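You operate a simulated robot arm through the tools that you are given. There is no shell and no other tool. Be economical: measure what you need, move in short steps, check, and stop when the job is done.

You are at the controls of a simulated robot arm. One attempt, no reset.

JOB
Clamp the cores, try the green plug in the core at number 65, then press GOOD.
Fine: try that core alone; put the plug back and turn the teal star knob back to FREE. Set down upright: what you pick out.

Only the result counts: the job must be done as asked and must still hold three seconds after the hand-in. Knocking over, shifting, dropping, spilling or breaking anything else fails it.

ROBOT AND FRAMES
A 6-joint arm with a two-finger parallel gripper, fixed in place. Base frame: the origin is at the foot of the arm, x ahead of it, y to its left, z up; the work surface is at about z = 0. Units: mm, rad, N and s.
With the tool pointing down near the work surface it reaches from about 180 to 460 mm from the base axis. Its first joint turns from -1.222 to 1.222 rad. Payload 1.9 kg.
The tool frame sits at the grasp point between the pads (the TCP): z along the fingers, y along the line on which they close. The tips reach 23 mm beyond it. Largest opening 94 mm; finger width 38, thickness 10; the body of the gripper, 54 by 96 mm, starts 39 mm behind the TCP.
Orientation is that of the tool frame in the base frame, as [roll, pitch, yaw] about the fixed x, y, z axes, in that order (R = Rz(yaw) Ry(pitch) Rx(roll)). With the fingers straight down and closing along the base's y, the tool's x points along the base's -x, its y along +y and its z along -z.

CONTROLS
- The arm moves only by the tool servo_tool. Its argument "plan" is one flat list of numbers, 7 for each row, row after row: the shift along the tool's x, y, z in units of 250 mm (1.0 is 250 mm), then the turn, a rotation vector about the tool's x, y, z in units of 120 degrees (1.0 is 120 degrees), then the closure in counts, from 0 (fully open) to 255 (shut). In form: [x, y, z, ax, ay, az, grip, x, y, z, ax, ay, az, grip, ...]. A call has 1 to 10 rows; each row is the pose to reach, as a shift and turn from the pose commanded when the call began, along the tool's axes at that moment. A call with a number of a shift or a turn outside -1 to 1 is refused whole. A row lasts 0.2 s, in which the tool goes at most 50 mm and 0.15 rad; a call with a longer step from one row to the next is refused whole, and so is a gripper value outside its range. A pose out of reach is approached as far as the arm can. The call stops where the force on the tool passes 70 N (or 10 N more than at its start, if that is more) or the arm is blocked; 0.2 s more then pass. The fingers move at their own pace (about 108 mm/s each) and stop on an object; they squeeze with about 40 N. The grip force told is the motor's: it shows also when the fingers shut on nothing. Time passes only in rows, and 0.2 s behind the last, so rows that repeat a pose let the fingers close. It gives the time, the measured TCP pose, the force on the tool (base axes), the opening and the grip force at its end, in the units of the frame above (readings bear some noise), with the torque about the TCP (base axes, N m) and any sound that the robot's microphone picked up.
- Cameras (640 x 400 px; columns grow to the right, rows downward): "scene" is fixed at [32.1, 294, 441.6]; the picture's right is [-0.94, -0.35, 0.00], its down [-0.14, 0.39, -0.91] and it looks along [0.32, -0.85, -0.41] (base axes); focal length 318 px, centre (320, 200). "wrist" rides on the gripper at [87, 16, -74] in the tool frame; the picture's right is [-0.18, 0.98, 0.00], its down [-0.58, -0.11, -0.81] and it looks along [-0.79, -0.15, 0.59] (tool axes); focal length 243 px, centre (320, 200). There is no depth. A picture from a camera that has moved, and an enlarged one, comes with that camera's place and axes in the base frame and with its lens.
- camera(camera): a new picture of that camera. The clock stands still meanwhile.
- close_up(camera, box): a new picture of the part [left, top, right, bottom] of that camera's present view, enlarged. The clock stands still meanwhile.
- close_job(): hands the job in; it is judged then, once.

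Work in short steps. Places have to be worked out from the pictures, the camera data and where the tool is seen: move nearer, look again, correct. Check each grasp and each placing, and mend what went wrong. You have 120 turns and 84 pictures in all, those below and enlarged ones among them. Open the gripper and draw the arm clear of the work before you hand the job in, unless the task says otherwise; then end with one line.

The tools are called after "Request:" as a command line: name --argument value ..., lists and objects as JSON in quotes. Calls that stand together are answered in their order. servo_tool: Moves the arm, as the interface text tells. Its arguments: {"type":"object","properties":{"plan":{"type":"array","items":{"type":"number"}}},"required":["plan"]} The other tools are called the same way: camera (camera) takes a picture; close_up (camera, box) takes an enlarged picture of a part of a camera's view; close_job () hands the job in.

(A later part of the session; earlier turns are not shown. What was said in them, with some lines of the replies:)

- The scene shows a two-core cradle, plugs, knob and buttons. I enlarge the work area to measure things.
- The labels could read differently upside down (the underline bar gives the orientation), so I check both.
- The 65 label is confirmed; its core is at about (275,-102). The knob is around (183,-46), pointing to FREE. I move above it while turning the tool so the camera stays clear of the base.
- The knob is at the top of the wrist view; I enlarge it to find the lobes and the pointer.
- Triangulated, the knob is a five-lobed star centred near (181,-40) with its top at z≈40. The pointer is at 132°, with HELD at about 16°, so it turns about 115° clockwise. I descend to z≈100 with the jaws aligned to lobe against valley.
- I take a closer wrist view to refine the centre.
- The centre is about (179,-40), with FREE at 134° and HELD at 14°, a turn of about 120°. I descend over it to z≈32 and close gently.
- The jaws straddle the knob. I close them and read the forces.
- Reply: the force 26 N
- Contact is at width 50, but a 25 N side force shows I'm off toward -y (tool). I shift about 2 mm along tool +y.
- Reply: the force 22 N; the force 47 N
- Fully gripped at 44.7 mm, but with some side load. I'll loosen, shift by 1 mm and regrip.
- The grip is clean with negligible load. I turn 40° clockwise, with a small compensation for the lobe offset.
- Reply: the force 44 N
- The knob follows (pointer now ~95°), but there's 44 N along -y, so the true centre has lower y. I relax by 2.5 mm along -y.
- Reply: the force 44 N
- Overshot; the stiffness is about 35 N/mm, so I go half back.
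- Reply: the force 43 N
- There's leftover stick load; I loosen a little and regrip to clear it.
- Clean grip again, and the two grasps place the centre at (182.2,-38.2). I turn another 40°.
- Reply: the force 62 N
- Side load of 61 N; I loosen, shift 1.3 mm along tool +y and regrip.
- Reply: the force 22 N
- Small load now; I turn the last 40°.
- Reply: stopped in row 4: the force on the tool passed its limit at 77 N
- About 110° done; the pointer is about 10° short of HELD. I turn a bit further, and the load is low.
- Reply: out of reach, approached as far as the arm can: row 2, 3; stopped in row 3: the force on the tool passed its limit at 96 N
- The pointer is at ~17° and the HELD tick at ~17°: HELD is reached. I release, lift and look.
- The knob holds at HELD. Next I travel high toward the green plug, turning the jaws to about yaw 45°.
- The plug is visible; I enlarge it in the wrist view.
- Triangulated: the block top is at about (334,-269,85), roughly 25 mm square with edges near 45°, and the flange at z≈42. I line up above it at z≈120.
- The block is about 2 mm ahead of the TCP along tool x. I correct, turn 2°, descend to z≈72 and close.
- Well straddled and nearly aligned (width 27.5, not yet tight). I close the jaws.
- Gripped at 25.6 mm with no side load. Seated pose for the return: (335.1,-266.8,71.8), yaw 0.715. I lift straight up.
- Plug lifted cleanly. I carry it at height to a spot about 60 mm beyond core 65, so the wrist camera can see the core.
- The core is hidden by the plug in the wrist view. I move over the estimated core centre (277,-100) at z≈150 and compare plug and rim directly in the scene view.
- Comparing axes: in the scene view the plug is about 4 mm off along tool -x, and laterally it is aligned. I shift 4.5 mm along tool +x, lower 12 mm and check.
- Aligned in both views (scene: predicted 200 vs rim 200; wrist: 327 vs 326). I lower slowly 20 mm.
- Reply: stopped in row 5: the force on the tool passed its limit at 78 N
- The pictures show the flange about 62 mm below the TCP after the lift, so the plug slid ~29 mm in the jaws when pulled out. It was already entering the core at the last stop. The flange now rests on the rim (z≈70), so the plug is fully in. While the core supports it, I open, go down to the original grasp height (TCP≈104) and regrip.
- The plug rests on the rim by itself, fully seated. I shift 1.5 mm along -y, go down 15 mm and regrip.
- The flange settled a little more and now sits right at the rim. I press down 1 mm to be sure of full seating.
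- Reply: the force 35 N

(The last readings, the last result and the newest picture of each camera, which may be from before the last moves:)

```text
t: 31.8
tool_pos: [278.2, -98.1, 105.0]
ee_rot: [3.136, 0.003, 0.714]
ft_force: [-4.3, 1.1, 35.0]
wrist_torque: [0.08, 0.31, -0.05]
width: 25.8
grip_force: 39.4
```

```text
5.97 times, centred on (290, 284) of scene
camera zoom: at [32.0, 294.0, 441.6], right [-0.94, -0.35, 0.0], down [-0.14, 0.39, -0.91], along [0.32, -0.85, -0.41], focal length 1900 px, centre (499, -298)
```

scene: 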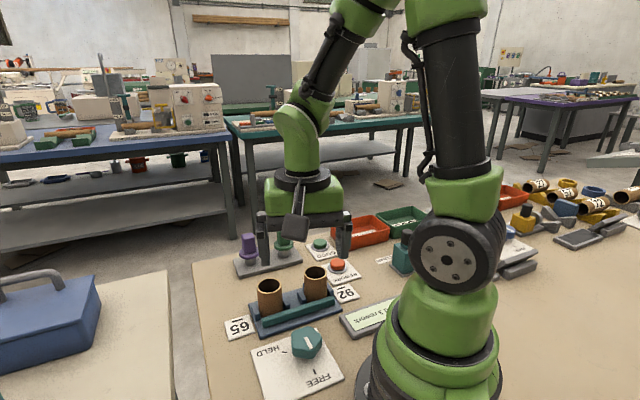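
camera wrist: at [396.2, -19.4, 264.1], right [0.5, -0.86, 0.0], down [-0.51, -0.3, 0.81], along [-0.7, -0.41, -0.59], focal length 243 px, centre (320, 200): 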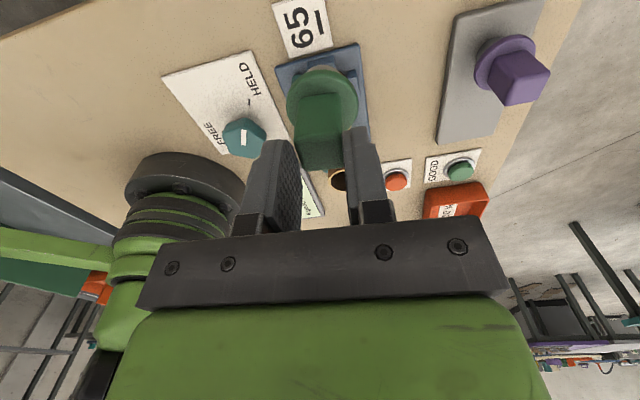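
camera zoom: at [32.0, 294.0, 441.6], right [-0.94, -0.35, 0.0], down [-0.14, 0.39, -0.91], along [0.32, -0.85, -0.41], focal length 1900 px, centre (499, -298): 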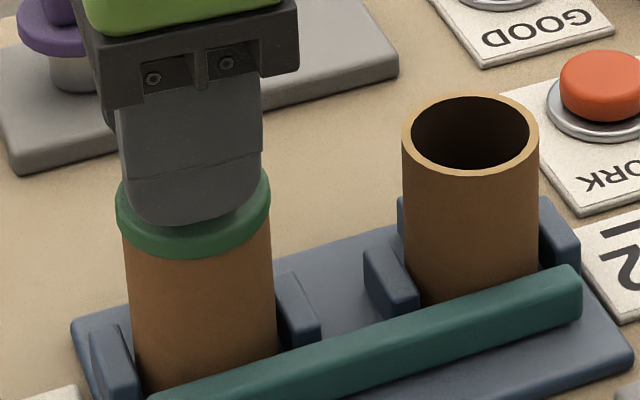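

It's firmly seated (35 N reaction). Now I withdraw slowly, 4 mm per row.

Request:
servo_tool --plan '[0, 0, -0.012, 0, 0, 0, 255, 0, 0, -0.025, 0, 0, 0, 255, 0, 0, -0.04, 0, 0, 0, 255, 0, 0, -0.056, 0, 0, 0, 255, 0, 0, -0.072, 0, 0, 0, 255, 0, 0, -0.09, 0, 0, 0, 255, 0, 0, -0.11, 0, 0, 0, 255, 0, 0, -0.13, 0, 0, 0, 255, 0, 0, -0.155, 0, 0, 0, 255, 0, 0, -0.18, 0, 0, 0, 255]'

Request:
close_up --camera "scene" --box '[220, 220, 380, 320]'

```text
t: 34.0
tool_pos: [277.9, -97.5, 150.8]
ee_rot: [3.137, 0.002, 0.715]
ft_force: [0.2, -0.4, -1.6]
wrist_torque: [-0.02, -0.02, 0.0]
width: 25.4
grip_force: 40.3
```

```text
4.00 times, centred on (300, 270) of scene
camera zoom: at [32.1, 294.0, 441.6], right [-0.94, -0.35, 0.0], down [-0.14, 0.39, -0.91], along [0.32, -0.85, -0.41], focal length 1273 px, centre (400, -80)
```

zoom: 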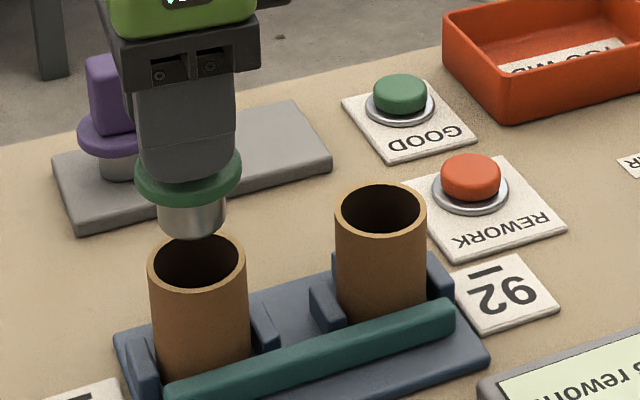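

The plug is out with no slip. I raise it and carry it back, stopping about 50 mm short of the stand position to look at the stand.

Request:
servo_tool --plan '[0, 0, -0.12, 0, 0, 0, 255, -0.01, 0.11, -0.2, 0, 0, 0, 255, -0.02, 0.22, -0.2, 0, 0, 0, 255, -0.03, 0.33, -0.2, 0, 0, 0, 255, -0.04, 0.44, -0.2, 0, 0, 0, 255, -0.06, 0.55, -0.2, 0, 0, 0, 255, -0.072, 0.662, -0.2, 0, 0, 0, 255, -0.072, 0.662, -0.2, 0, 0, 0, 255]'

Request:
close_up --camera "wrist" --box '[160, 0, 480, 200]'

Request:
close_up --camera "scene" --box '[200, 190, 360, 290]'

```text
t: 35.8
tool_pos: [373.7, -235.5, 201.3]
ee_rot: [3.139, 0.003, 0.715]
ft_force: [-0.1, -0.4, -2.3]
wrist_torque: [0.01, 0.0, 0.0]
width: 25.5
grip_force: 40.0
```

```text
2.00 times, centred on (320, 100) of wrist
camera zoom: at [449.6, -191.3, 274.8], right [0.5, -0.86, 0.0], down [-0.51, -0.3, 0.81], along [-0.7, -0.41, -0.59], focal length 485 px, centre (320, 400)
```

zoom: 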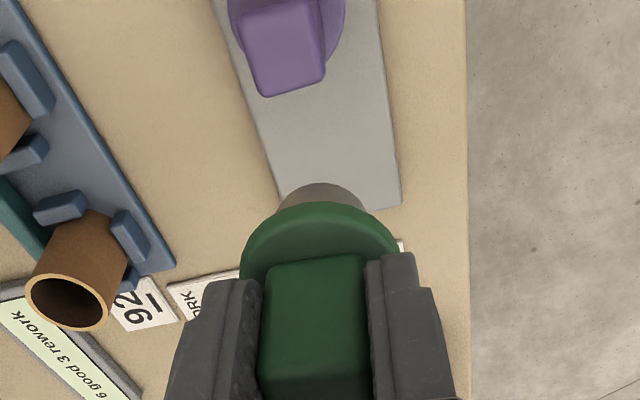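

```text
4.00 times, centred on (280, 240) of scene
camera zoom: at [32.1, 294.0, 441.6], right [-0.94, -0.35, 0.0], down [-0.14, 0.39, -0.91], along [0.32, -0.85, -0.41], focal length 1273 px, centre (480, 40)
```

zoom: 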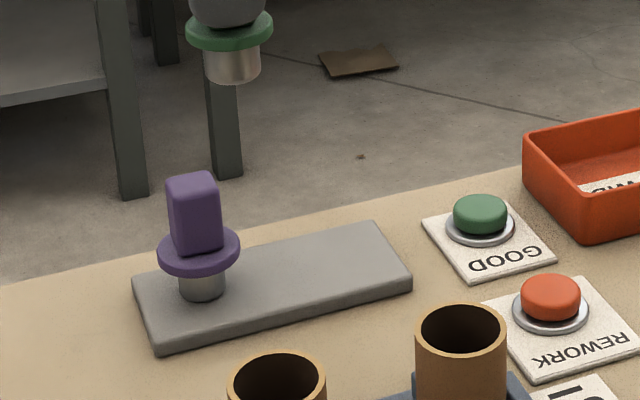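

The stand is flat, so the plug just stands on it. I go to the original xy at z≈90.

Request:
servo_tool --plan '[-0.07, -0.002, 0.05, 0, 0, 0, 255, -0.14, -0.004, 0.14, 0, 0, 0, 255, -0.1996, -0.006, 0.24, 0, 0, 0, 255, -0.1996, -0.006, 0.34, 0, 0, 0, 255, -0.1996, -0.006, 0.44, 0, 0, 0, 255, -0.1996, -0.006, 0.44, 0, 0, 0, 255]'

Request:
close_up --camera "scene" --box '[220, 190, 340, 290]'

```text
t: 37.2
tool_pos: [335.4, -267.1, 90.7]
ee_rot: [3.137, 0.002, 0.714]
ft_force: [0.0, 0.4, -2.7]
wrist_torque: [-0.01, 0.04, 0.01]
width: 25.4
grip_force: 39.4
```

```text
4.00 times, centred on (280, 240) of scene
camera zoom: at [32.1, 294.0, 441.6], right [-0.94, -0.35, 0.0], down [-0.14, 0.39, -0.91], along [0.32, -0.85, -0.41], focal length 1273 px, centre (480, 40)
```

zoom: 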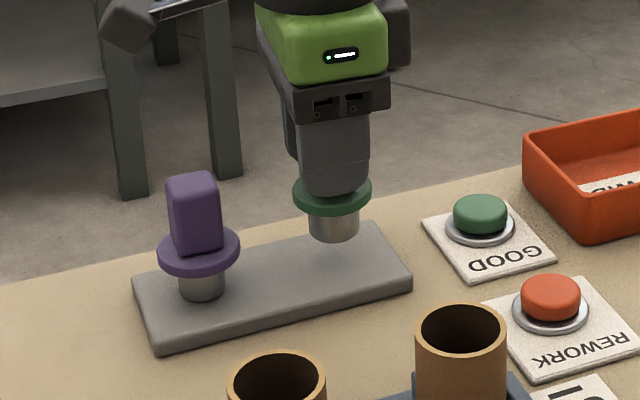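

About 15 mm remains to the original flange height. I lower most of it, then finish in fine steps.

Request:
servo_tool --plan '[0, 0, 0.025, 0, 0, 0, 255, 0, 0, 0.046, 0, 0, 0, 255, 0, 0, 0.052, 0, 0, 0, 255, 0, 0, 0.057, 0, 0, 0, 255]'

Request:
close_up --camera "scene" --box '[220, 190, 340, 290]'

```text
t: 38.2
tool_pos: [333.5, -266.7, 75.9]
ee_rot: [3.137, 0.001, 0.715]
ft_force: [0.4, -0.2, -0.2]
wrist_torque: [-0.02, 0.01, 0.02]
width: 25.7
grip_force: 39.8
```

```text
4.00 times, centred on (280, 240) of scene
camera zoom: at [32.1, 294.0, 441.6], right [-0.94, -0.35, 0.0], down [-0.14, 0.39, -0.91], along [0.32, -0.85, -0.41], focal length 1273 px, centre (480, 40)
```

zoom: 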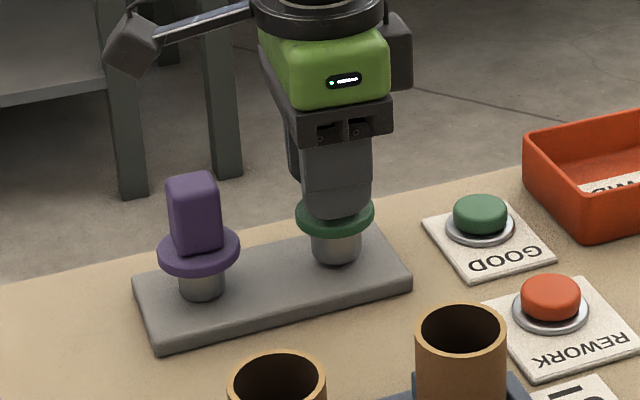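

Nearly there (the flange is ~3 px above its original row). I use half-millimetre steps until contact.

Request:
servo_tool --plan '[0, 0, 0.003, 0, 0, 0, 255, 0, 0, 0.005, 0, 0, 0, 255, 0, 0, 0.007, 0, 0, 0, 255]'

```text
t: 39.0
tool_pos: [334.7, -268.3, 74.2]
ee_rot: [3.137, 0.001, 0.712]
ft_force: [0.4, 0.4, -1.7]
wrist_torque: [0.0, 0.0, 0.01]
width: 26.0
grip_force: 39.7
```

Request:
servo_tool --plan '[0, 0, 0.002, 0, 0, 0, 255, 0, 0, 0.004, 0, 0, 0, 255, 0, 0, 0.004, 0, 0, 0, 255]'

Request:
close_up --camera "scene" --box '[265, 225, 305, 260]'

```text
t: 39.8
tool_pos: [333.9, -266.4, 74.9]
ee_rot: [3.137, 0.002, 0.715]
ft_force: [0.4, 0.1, -1.8]
wrist_torque: [-0.01, 0.0, 0.0]
width: 25.4
grip_force: 39.9
```

```text
11.43 times, centred on (285, 242) of scene
camera zoom: at [32.1, 294.0, 441.6], right [-0.94, -0.35, 0.0], down [-0.14, 0.39, -0.91], along [0.32, -0.85, -0.41], focal length 3636 px, centre (720, -286)
```

zoom: 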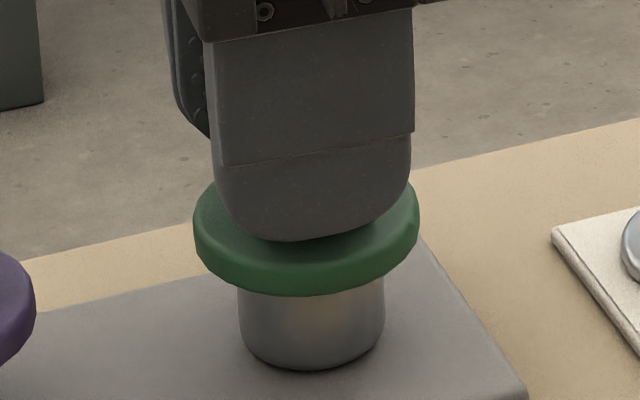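

There's a tiny gap still (weight is still on the tool). I continue down in small steps.

Request:
servo_tool --plan '[0, 0, 0.002, 0, 0, 0, 255, 0, 0, 0.004, 0, 0, 0, 255, 0, 0, 0.004, 0, 0, 0, 255]'

```text
t: 40.6
tool_pos: [334.0, -267.7, 73.5]
ee_rot: [3.137, 0.003, 0.715]
ft_force: [-4.2, -1.6, 14.2]
wrist_torque: [0.02, 0.28, 0.07]
width: 25.5
grip_force: 39.6
```

Contact (14 N). I release gently and then rise straight up.

Request:
servo_tool --plan '[0, 0, 0, 0, 0, 0, 150, 0, 0, 0, 0, 0, 0, 100, 0, 0, 0, 0, 0, 0, 60, 0, 0, -0.04, 0, 0, 0, 60, 0, 0, -0.1, 0, 0, 0, 60, 0, 0, -0.2, 0, 0, 0, 60, 0, 0, -0.34, 0, 0, 0, 60]'

Request:
close_up --camera "scene" --box '[220, 190, 340, 290]'

Request:
camera --camera "wrist"

```text
t: 42.2
tool_pos: [332.3, -266.5, 157.2]
ee_rot: [3.137, 0.003, 0.715]
ft_force: [0.4, 0.0, -0.1]
wrist_torque: [-0.02, -0.01, -0.01]
width: 71.7
grip_force: 0.0
```

```text
4.00 times, centred on (280, 240) of scene
camera zoom: at [32.1, 294.0, 441.6], right [-0.94, -0.35, 0.0], down [-0.14, 0.39, -0.91], along [0.32, -0.85, -0.41], focal length 1273 px, centre (480, 40)
```

zoom: 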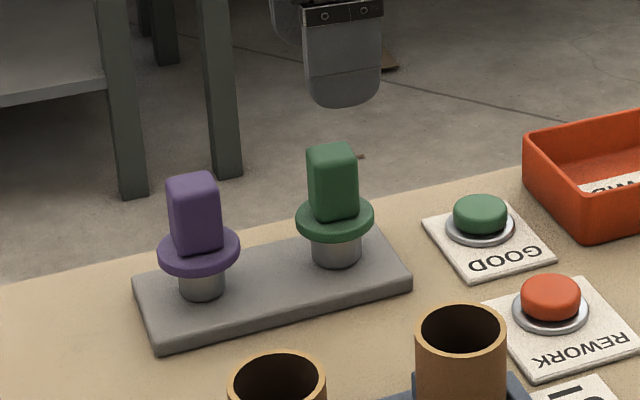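

```text
36 pictures are left
camera wrist: at [408.1, -222.3, 232.2], right [0.5, -0.86, 0.0], down [-0.51, -0.29, 0.81], along [-0.7, -0.41, -0.59], focal length 243 px, centre (320, 200)
```

wrist: 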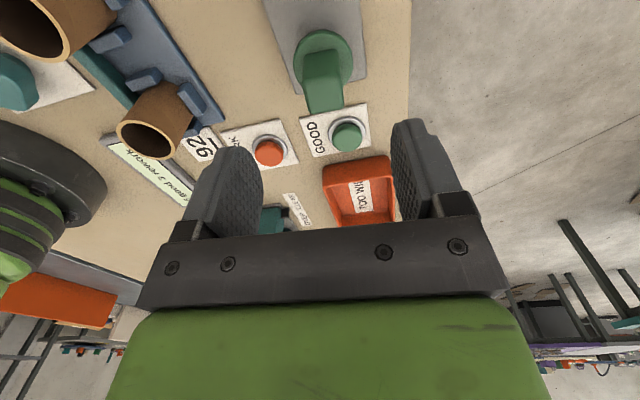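

The green plug is upright at its original spot. Next is GOOD, near (271,-338). I turn the tool so the camera swings away from the plug, shut the fingers and move to a viewing pose.

Request:
servo_tool --plan '[-0.0375, -0.0135, -0.02, 0, 0, -0.0705, 60, -0.075, -0.027, -0.02, 0, 0, -0.141, 60, -0.1125, -0.0405, -0.02, 0, 0, -0.2115, 100, -0.15, -0.054, -0.02, 0, 0, -0.282, 150, -0.1875, -0.0675, -0.02, 0, 0, -0.3525, 255, -0.225, -0.081, -0.02, 0, 0, -0.423, 255, -0.2625, -0.0945, -0.02, 0, 0, -0.4935, 255, -0.3, -0.108, -0.02, 0, 0, -0.564, 255, -0.3375, -0.1215, -0.02, 0, 0, -0.6345, 255, -0.375, -0.135, -0.02, 0, 0, -0.705, 255]'

Request:
camera --camera "wrist"

```text
t: 44.4
tool_pos: [240.6, -302.3, 161.8]
ee_rot: [-3.138, 0.004, 2.192]
ft_force: [-0.2, -0.6, -0.1]
wrist_torque: [-0.02, 0.01, 0.03]
width: 0.0
grip_force: 40.2
```

```text
35 pictures are left
camera wrist: at [203.1, -222.9, 235.6], right [0.91, 0.42, 0.0], down [0.25, -0.53, 0.81], along [0.34, -0.73, -0.59], focal length 243 px, centre (320, 200)
```

wrist: 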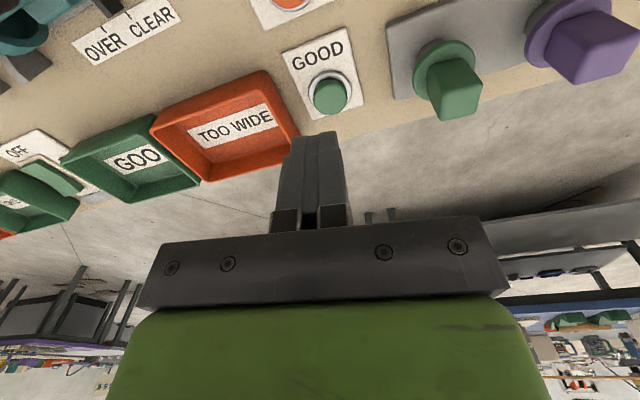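

GOOD is at about (267,-333), top z≈26. I move above it at z≈80 (tips at ~57).

Request:
servo_tool --plan '[-0.08, 0.006, 0.1, 0, 0, 0, 255, -0.163, 0.013, 0.2, 0, 0, 0, 255, -0.163, 0.013, 0.32, 0, 0, 0, 255, -0.163, 0.013, 0.32, 0, 0, 0, 255]'

Request:
close_up --camera "wrist" --box '[200, 0, 440, 200]'

Request:
close_up --camera "scene" --box '[260, 190, 380, 290]'

```text
t: 45.4
tool_pos: [267.4, -334.3, 81.2]
ee_rot: [-3.139, 0.004, 2.188]
ft_force: [0.2, -0.3, -0.2]
wrist_torque: [-0.02, 0.0, 0.0]
width: 0.1
grip_force: 40.5
```

```text
2.00 times, centred on (320, 100) of wrist
camera zoom: at [230.9, -254.9, 155.0], right [0.91, 0.42, 0.0], down [0.25, -0.53, 0.81], along [0.34, -0.73, -0.59], focal length 485 px, centre (320, 400)
```

zoom: 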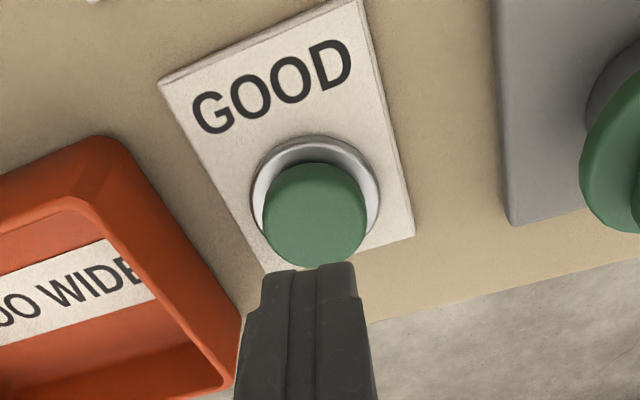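

```text
4.00 times, centred on (320, 240) of scene
camera zoom: at [32.1, 294.0, 441.6], right [-0.94, -0.35, 0.0], down [-0.14, 0.39, -0.91], along [0.32, -0.85, -0.41], focal length 1273 px, centre (320, 40)
```

zoom: 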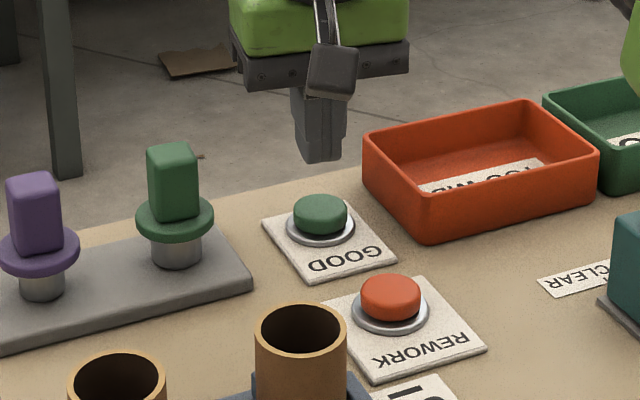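

Nearly aligned; I shift 3 mm along tool x and go down to just above the button, then check before pressing.

Request:
servo_tool --plan '[0.0136, 0, 0.05, 0, 0, 0, 255, 0.0136, 0, 0.1, 0, 0, 0, 255, 0.0136, 0, 0.108, 0, 0, 0, 255]'

Request:
close_up --camera "wrist" --box '[200, 0, 440, 200]'

Request:
close_up --camera "scene" --box '[260, 190, 380, 290]'

```text
t: 46.2
tool_pos: [267.3, -330.9, 54.8]
ee_rot: [-3.139, 0.006, 2.191]
ft_force: [0.2, -0.5, -1.1]
wrist_torque: [-0.02, -0.01, 0.01]
width: 0.1
grip_force: 40.4
```

```text
2.00 times, centred on (320, 100) of wrist
camera zoom: at [229.7, -252.4, 128.6], right [0.91, 0.42, 0.0], down [0.25, -0.53, 0.81], along [0.34, -0.73, -0.59], focal length 485 px, centre (320, 400)
```

zoom: 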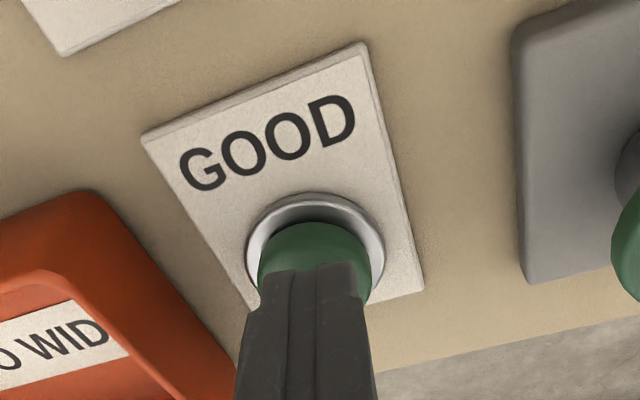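

```text
4.00 times, centred on (320, 240) of scene
camera zoom: at [32.1, 294.0, 441.6], right [-0.94, -0.35, 0.0], down [-0.14, 0.39, -0.91], along [0.32, -0.85, -0.41], focal length 1273 px, centre (320, 40)
```

zoom: 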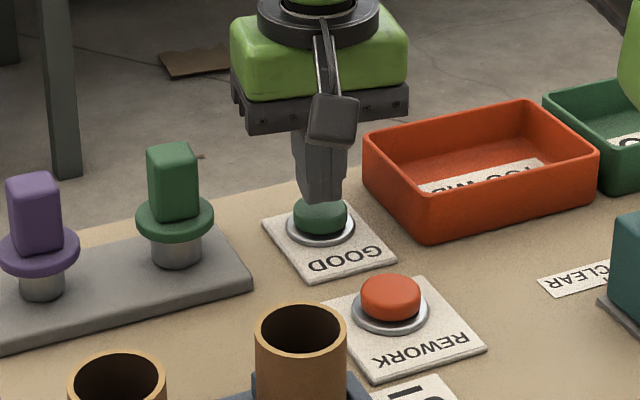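

The fingertips are centred over GOOD. I press slowly and listen.

Request:
servo_tool --plan '[0, 0, 0.012, 0, 0, 0, 255, 0, 0, 0.02, 0, 0, 0, 255, 0, 0, 0.028, 0, 0, 0, 255, 0, 0, 0.034, 0, 0, 0, 255, 0, 0, 0.038, 0, 0, 0, 255]'

```text
t: 47.4
tool_pos: [266.0, -332.3, 46.2]
ee_rot: [-3.14, 0.004, 2.189]
ft_force: [-0.7, -0.7, 0.2]
wrist_torque: [0.02, -0.04, 0.0]
width: 0.0
grip_force: 40.1
```

Request:
servo_tool --plan '[0, 0, 0.006, 0, 0, 0, 255, 0, 0, 0.012, 0, 0, 0, 255, 0, 0, 0.018, 0, 0, 0, 255, 0, 0, 0.024, 0, 0, 0, 255]'

```text
t: 48.4
tool_pos: [266.2, -331.2, 40.4]
ee_rot: [-3.139, 0.004, 2.19]
ft_force: [1.2, 1.6, 3.5]
wrist_torque: [0.05, 0.02, -0.01]
width: 0.1
grip_force: 39.7
heard: click
```

A click was heard. I retract and check the scene.

Request:
servo_tool --plan '[0, 0, -0.05, 0, 0, 0, 255, 0, 0, -0.2, 0, 0, 0, 255, 0, 0, -0.38, 0, 0, 0, 255, 0, 0, -0.5, 0, 0, 0, 255]'

Request:
close_up --camera "scene" --box '[210, 220, 410, 400]'

```text
t: 49.4
tool_pos: [265.9, -332.1, 165.8]
ee_rot: [-3.14, 0.004, 2.192]
ft_force: [0.2, -0.2, 0.0]
wrist_torque: [0.0, 0.02, -0.01]
width: 0.1
grip_force: 40.0
```

```text
2.22 times, centred on (310, 310) of scene
camera zoom: at [32.1, 294.0, 441.6], right [-0.94, -0.35, 0.0], down [-0.14, 0.39, -0.91], along [0.32, -0.85, -0.41], focal length 707 px, centre (342, -44)
```

zoom: 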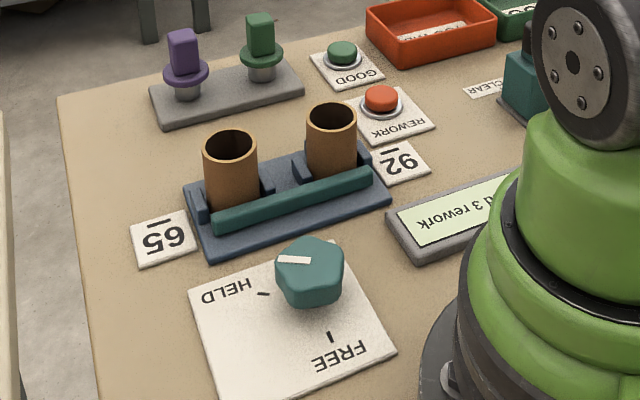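

GOOD is pressed, and the cores and plugs are in place. I go back to the knob for the return turn, unwinding to yaw ~0 on the way.

Request:
servo_tool --plan '[0.07, 0.025, 0, 0, 0, 0.07, 90, 0.14, 0.05, 0, 0, 0, 0.14, 90, 0.21, 0.075, 0, 0, 0, 0.21, 90, 0.28, 0.1, 0, 0, 0, 0.28, 90, 0.35, 0.125, 0, 0, 0, 0.35, 90, 0.42, 0.15, 0, 0, 0, 0.42, 90, 0.49, 0.175, 0, 0, 0, 0.49, 90, 0.56, 0.2, 0, 0, 0, 0.56, 90, 0.63, 0.225, 0, 0, 0, 0.63, 90, 0.7, 0.25, 0, 0, 0, 0.7, 90]'

```text
t: 51.6
tool_pos: [214.6, -151.4, 164.6]
ee_rot: [3.137, 0.002, 0.723]
ft_force: [0.7, 0.2, -0.4]
wrist_torque: [-0.01, 0.02, 0.01]
width: 60.8
grip_force: 0.0
```

Continuing to above the knob at z≈120, yaw ~2.5°.

Request:
servo_tool --plan '[0.041, -0.086, 0, 0, 0, 0.065, 90, 0.083, -0.171, 0, 0, 0, 0.13, 90, 0.124, -0.257, 0.04, 0, 0, 0.195, 90, 0.166, -0.342, 0.1, 0, 0, 0.26, 90, 0.207, -0.428, 0.18, 0, 0, 0.324, 90, 0.207, -0.428, 0.18, 0, 0, 0.324, 90]'

Request:
close_up --camera "wrist" --box '[200, 0, 440, 150]'

```text
t: 53.0
tool_pos: [184.4, -36.6, 118.0]
ee_rot: [3.139, 0.002, 0.044]
ft_force: [0.1, -0.5, 0.0]
wrist_torque: [0.01, 0.01, -0.02]
width: 60.8
grip_force: 0.1
```

```text
2.67 times, centred on (320, 75) of wrist
camera zoom: at [270.9, -49.4, 192.2], right [-0.14, -0.99, 0.0], down [-0.59, 0.09, 0.81], along [-0.8, 0.11, -0.59], focal length 647 px, centre (320, 533)
```

zoom: 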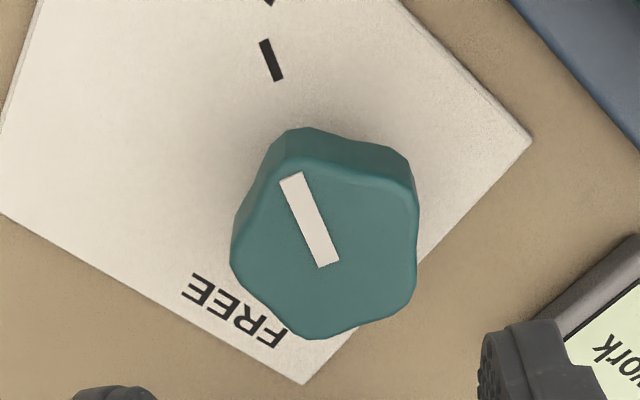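

The knob looks right and the jaws are aligned. I descend and close on it.

Request:
servo_tool --plan '[-0.005, 0, 0.12, 0, 0, 0, 90, -0.005, 0, 0.24, 0, 0, 0, 90, -0.005, 0, 0.342, 0, 0, 0, 90, -0.005, 0, 0.342, 0, 0, 0, 120, -0.005, 0, 0.342, 0, 0, 0, 150, -0.005, 0, 0.342, 0, 0, 0, 150]'

```text
t: 54.4
tool_pos: [184.4, -38.1, 31.4]
ee_rot: [3.136, -0.001, 0.045]
ft_force: [5.4, -18.8, -6.9]
wrist_torque: [0.2, -0.02, 0.04]
width: 47.6
grip_force: 10.4
```

There's a 19 N push along base -y; I follow it by 1.5 mm and finish closing.

Request:
servo_tool --plan '[0, 0.006, 0, 0, 0, 0, 150, 0, 0.006, 0, 0, 0, 0, 170, 0, 0.006, 0, 0, 0, 0, 170]'

```text
t: 55.2
tool_pos: [182.9, -37.6, 33.4]
ee_rot: [3.137, -0.002, 0.047]
ft_force: [8.8, 2.6, -10.2]
wrist_torque: [0.34, 0.17, 0.01]
width: 45.0
grip_force: 45.2
```

Gripped with low load. I turn 40° counter-clockwise with compensation.

Request:
servo_tool --plan '[-0.0013, 0.0001, 0, 0, 0, -0.0667, 170, -0.0026, 0.0004, 0, 0, 0, -0.1333, 170, -0.0038, 0.0008, 0, 0, 0, -0.2, 170, -0.005, 0.0014, 0, 0, 0, -0.2667, 170, -0.006, 0.0022, 0, 0, 0, -0.3333, 170]'

```text
t: 56.4
tool_pos: [179.0, -38.7, 32.4]
ee_rot: [-3.14, 0.005, 0.749]
ft_force: [-5.8, 67.1, 4.4]
wrist_torque: [0.28, -0.16, 0.08]
width: 44.5
grip_force: 44.4
```

67 N side load along +y; I loosen, shift about 1.5 mm in +y and regrip.

Request:
servo_tool --plan '[0, 0, 0, 0, 0, 0, 120, 0.004, -0.0045, 0, 0, 0, 0, 120, 0.004, -0.0045, 0, 0, 0, 0, 120]'

Request:
servo_tool --plan '[0, 0, 0, 0, 0, 0, 150, 0, 0, 0, 0, 0, 0, 170, 0, 0, 0, 0, 0, 0, 170]'

```text
t: 57.2
tool_pos: [181.1, -40.0, 32.5]
ee_rot: [3.137, 0.002, 0.743]
ft_force: [0.9, -0.8, 0.1]
wrist_torque: [-0.01, 0.02, -0.01]
width: 49.6
grip_force: 0.0
```

```text
t: 58.0
tool_pos: [180.1, -39.0, 32.7]
ee_rot: [3.139, 0.005, 0.744]
ft_force: [-10.6, 10.3, -1.1]
wrist_torque: [0.02, 0.15, 0.01]
width: 44.3
grip_force: 44.8
```

Only small load is left. I turn another 40° with a slight bias.

Request:
servo_tool --plan '[-0.0013, -0.001, 0, 0, 0, -0.0667, 170, -0.0026, -0.0012, 0, 0, 0, -0.1333, 170, -0.0038, -0.0008, 0, 0, 0, -0.2, 170, -0.005, -0.0002, 0, 0, 0, -0.2667, 170, -0.006, 0.0006, 0, 0, 0, -0.3333, 170]'

```text
t: 59.2
tool_pos: [180.4, -39.7, 34.2]
ee_rot: [3.138, 0.005, 1.446]
ft_force: [7.9, 29.7, -30.5]
wrist_torque: [0.18, 0.42, -0.01]
width: 44.4
grip_force: 44.8
```

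Loosen, shift 1 mm in +y and regrip.

Request:
servo_tool --plan '[0, 0, 0, 0, 0, 0, 120, 0.005, 0, 0, 0, 0, 0, 120, 0.005, 0, 0, 0, 0, 0, 120]'

Request:
servo_tool --plan '[0, 0, 0, 0, 0, 0, 150, 0, 0, 0, 0, 0, 0, 170, 0, 0, 0, 0, 0, 0, 170]'

Request:
close_up --camera "wrist" --box '[200, 20, 440, 240]'

```text
t: 60.0
tool_pos: [178.7, -38.9, 32.2]
ee_rot: [3.14, 0.004, 1.442]
ft_force: [0.4, 0.4, 0.4]
wrist_torque: [0.0, 0.01, 0.01]
width: 50.2
grip_force: 0.1
```

```text
t: 60.8
tool_pos: [180.5, -39.0, 33.6]
ee_rot: [3.138, 0.005, 1.442]
ft_force: [10.7, -1.4, -2.9]
wrist_torque: [0.04, 0.43, -0.03]
width: 44.2
grip_force: 45.1
```

```text
1.82 times, centred on (320, 130) of wrist
camera zoom: at [206.8, 44.2, 107.2], right [0.95, -0.31, 0.0], down [-0.18, -0.56, 0.81], along [-0.25, -0.77, -0.59], focal length 441 px, centre (320, 327)
```

zoom: 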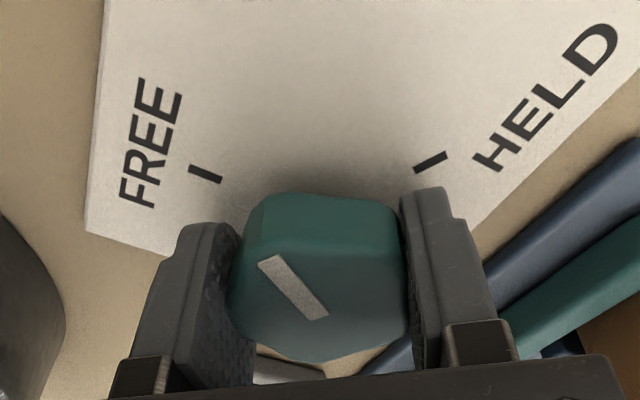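

The pointer is at ~98°, with FREE at ~134°: 36° remain. I turn it.

Request:
servo_tool --plan '[-0.0013, 0.001, 0, 0, 0, -0.0667, 170, -0.0026, 0.0012, 0, 0, 0, -0.1333, 170, -0.0038, 0.0014, 0, 0, 0, -0.2, 170, -0.005, 0.0018, 0, 0, 0, -0.2667, 170, -0.0055, 0.0022, 0, 0, 0, -0.305, 170]'

Request:
close_up --camera "wrist" --box '[200, 20, 440, 240]'

```text
t: 62.0
tool_pos: [180.3, -40.9, 33.5]
ee_rot: [3.14, 0.007, 2.085]
ft_force: [37.2, 47.7, -3.4]
wrist_torque: [0.68, 0.43, -0.56]
width: 45.0
grip_force: 44.5
```

```text
1.82 times, centred on (320, 130) of wrist
camera zoom: at [151.9, 42.8, 106.9], right [0.95, 0.32, 0.0], down [0.19, -0.56, 0.81], along [0.26, -0.77, -0.59], focal length 441 px, centre (320, 327)
```

zoom: 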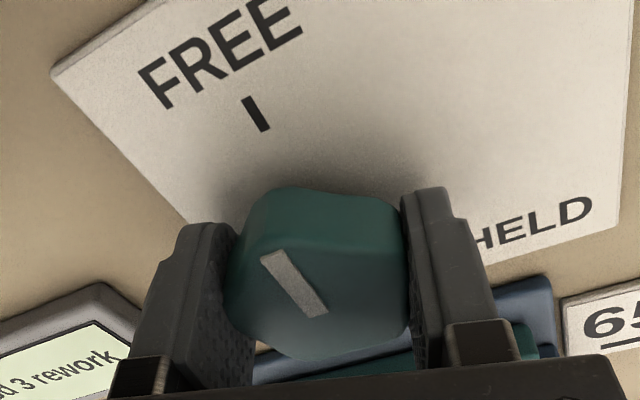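

A z-torque of -0.56 N·m shows the end stop is reached. I release, lift and verify.

Request:
servo_tool --plan '[0, 0, 0, 0, 0, 0, 90, 0, 0, 0, 0, 0, 0, 90, 0, 0, -0.1, 0, 0, 0, 60, 0, 0, -0.3, 0, 0, 0, 30, 0, 0, -0.48, 0, 0, 0, 0]'

Request:
close_up --camera "scene" --box '[230, 280, 390, 380]'

Request:
close_up --camera "wrist" --box '[240, 0, 432, 120]'

```text
t: 63.2
tool_pos: [180.4, -41.0, 154.7]
ee_rot: [-3.14, 0.003, 2.079]
ft_force: [0.3, 0.1, 0.2]
wrist_torque: [-0.04, 0.0, -0.03]
width: 93.9
grip_force: 0.1
```

```text
4.00 times, centred on (310, 330) of scene
camera zoom: at [32.1, 294.0, 441.6], right [-0.94, -0.35, 0.0], down [-0.14, 0.39, -0.91], along [0.32, -0.85, -0.41], focal length 1273 px, centre (360, -320)
```

zoom: 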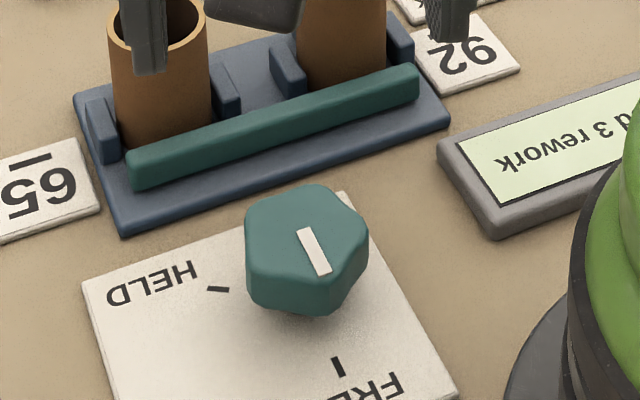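

```text
3.33 times, centred on (336, 60) of wrist
camera zoom: at [152.0, 42.6, 227.9], right [0.95, 0.32, 0.0], down [0.19, -0.56, 0.81], along [0.26, -0.77, -0.59], focal length 809 px, centre (267, 667)
```

zoom: 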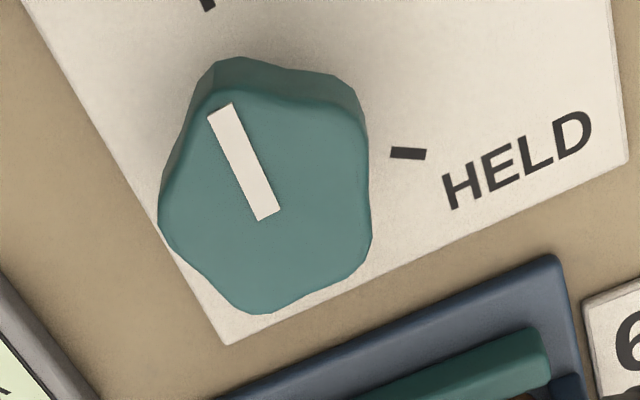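

The knob is back exactly as in the initial FREE picture. I draw the arm up and clear, and take a final look.

Request:
servo_tool --plan '[-0.04, 0, -0.15, 0, 0, 0, 0, -0.08, 0, -0.3, 0, 0, 0, 0, -0.12, 0, -0.45, 0, 0, 0, 0, -0.16, 0, -0.6, 0, 0, 0, 0, -0.16, 0, -0.7, 0, 0, 0, 0]'

Request:
close_up --camera "scene" --box '[210, 220, 410, 400]'

```text
t: 64.4
tool_pos: [199.8, -75.3, 329.2]
ee_rot: [-3.138, 0.004, 2.081]
ft_force: [-0.5, 0.3, -0.5]
wrist_torque: [-0.04, -0.01, 0.03]
width: 94.0
grip_force: 0.0
```

```text
2.22 times, centred on (310, 310) of scene
camera zoom: at [32.0, 294.0, 441.6], right [-0.94, -0.35, 0.0], down [-0.14, 0.39, -0.91], along [0.32, -0.85, -0.41], focal length 707 px, centre (342, -44)
```

zoom: 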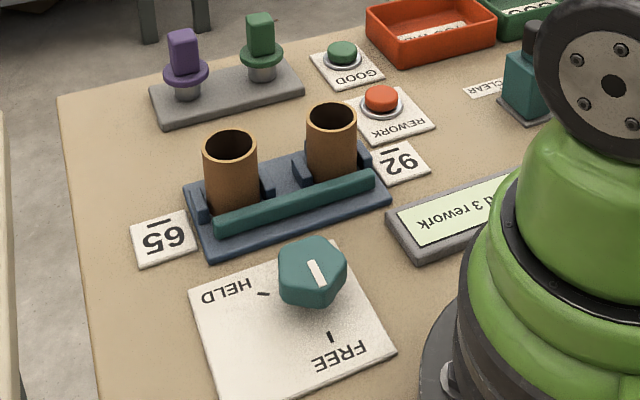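

Everything matches the asked end state: plug upright on its stand, knob at FREE, GOOD pressed, gripper open and clear. I hand in.

Request:
close_job

```text
The job is handed in.
```

I clamped the cores, seated the green plug fully in the core at 65 only, and pressed GOOD once (a click was heard); the plug is back upright on its stand, the knob is at FREE, and the arm is clear.
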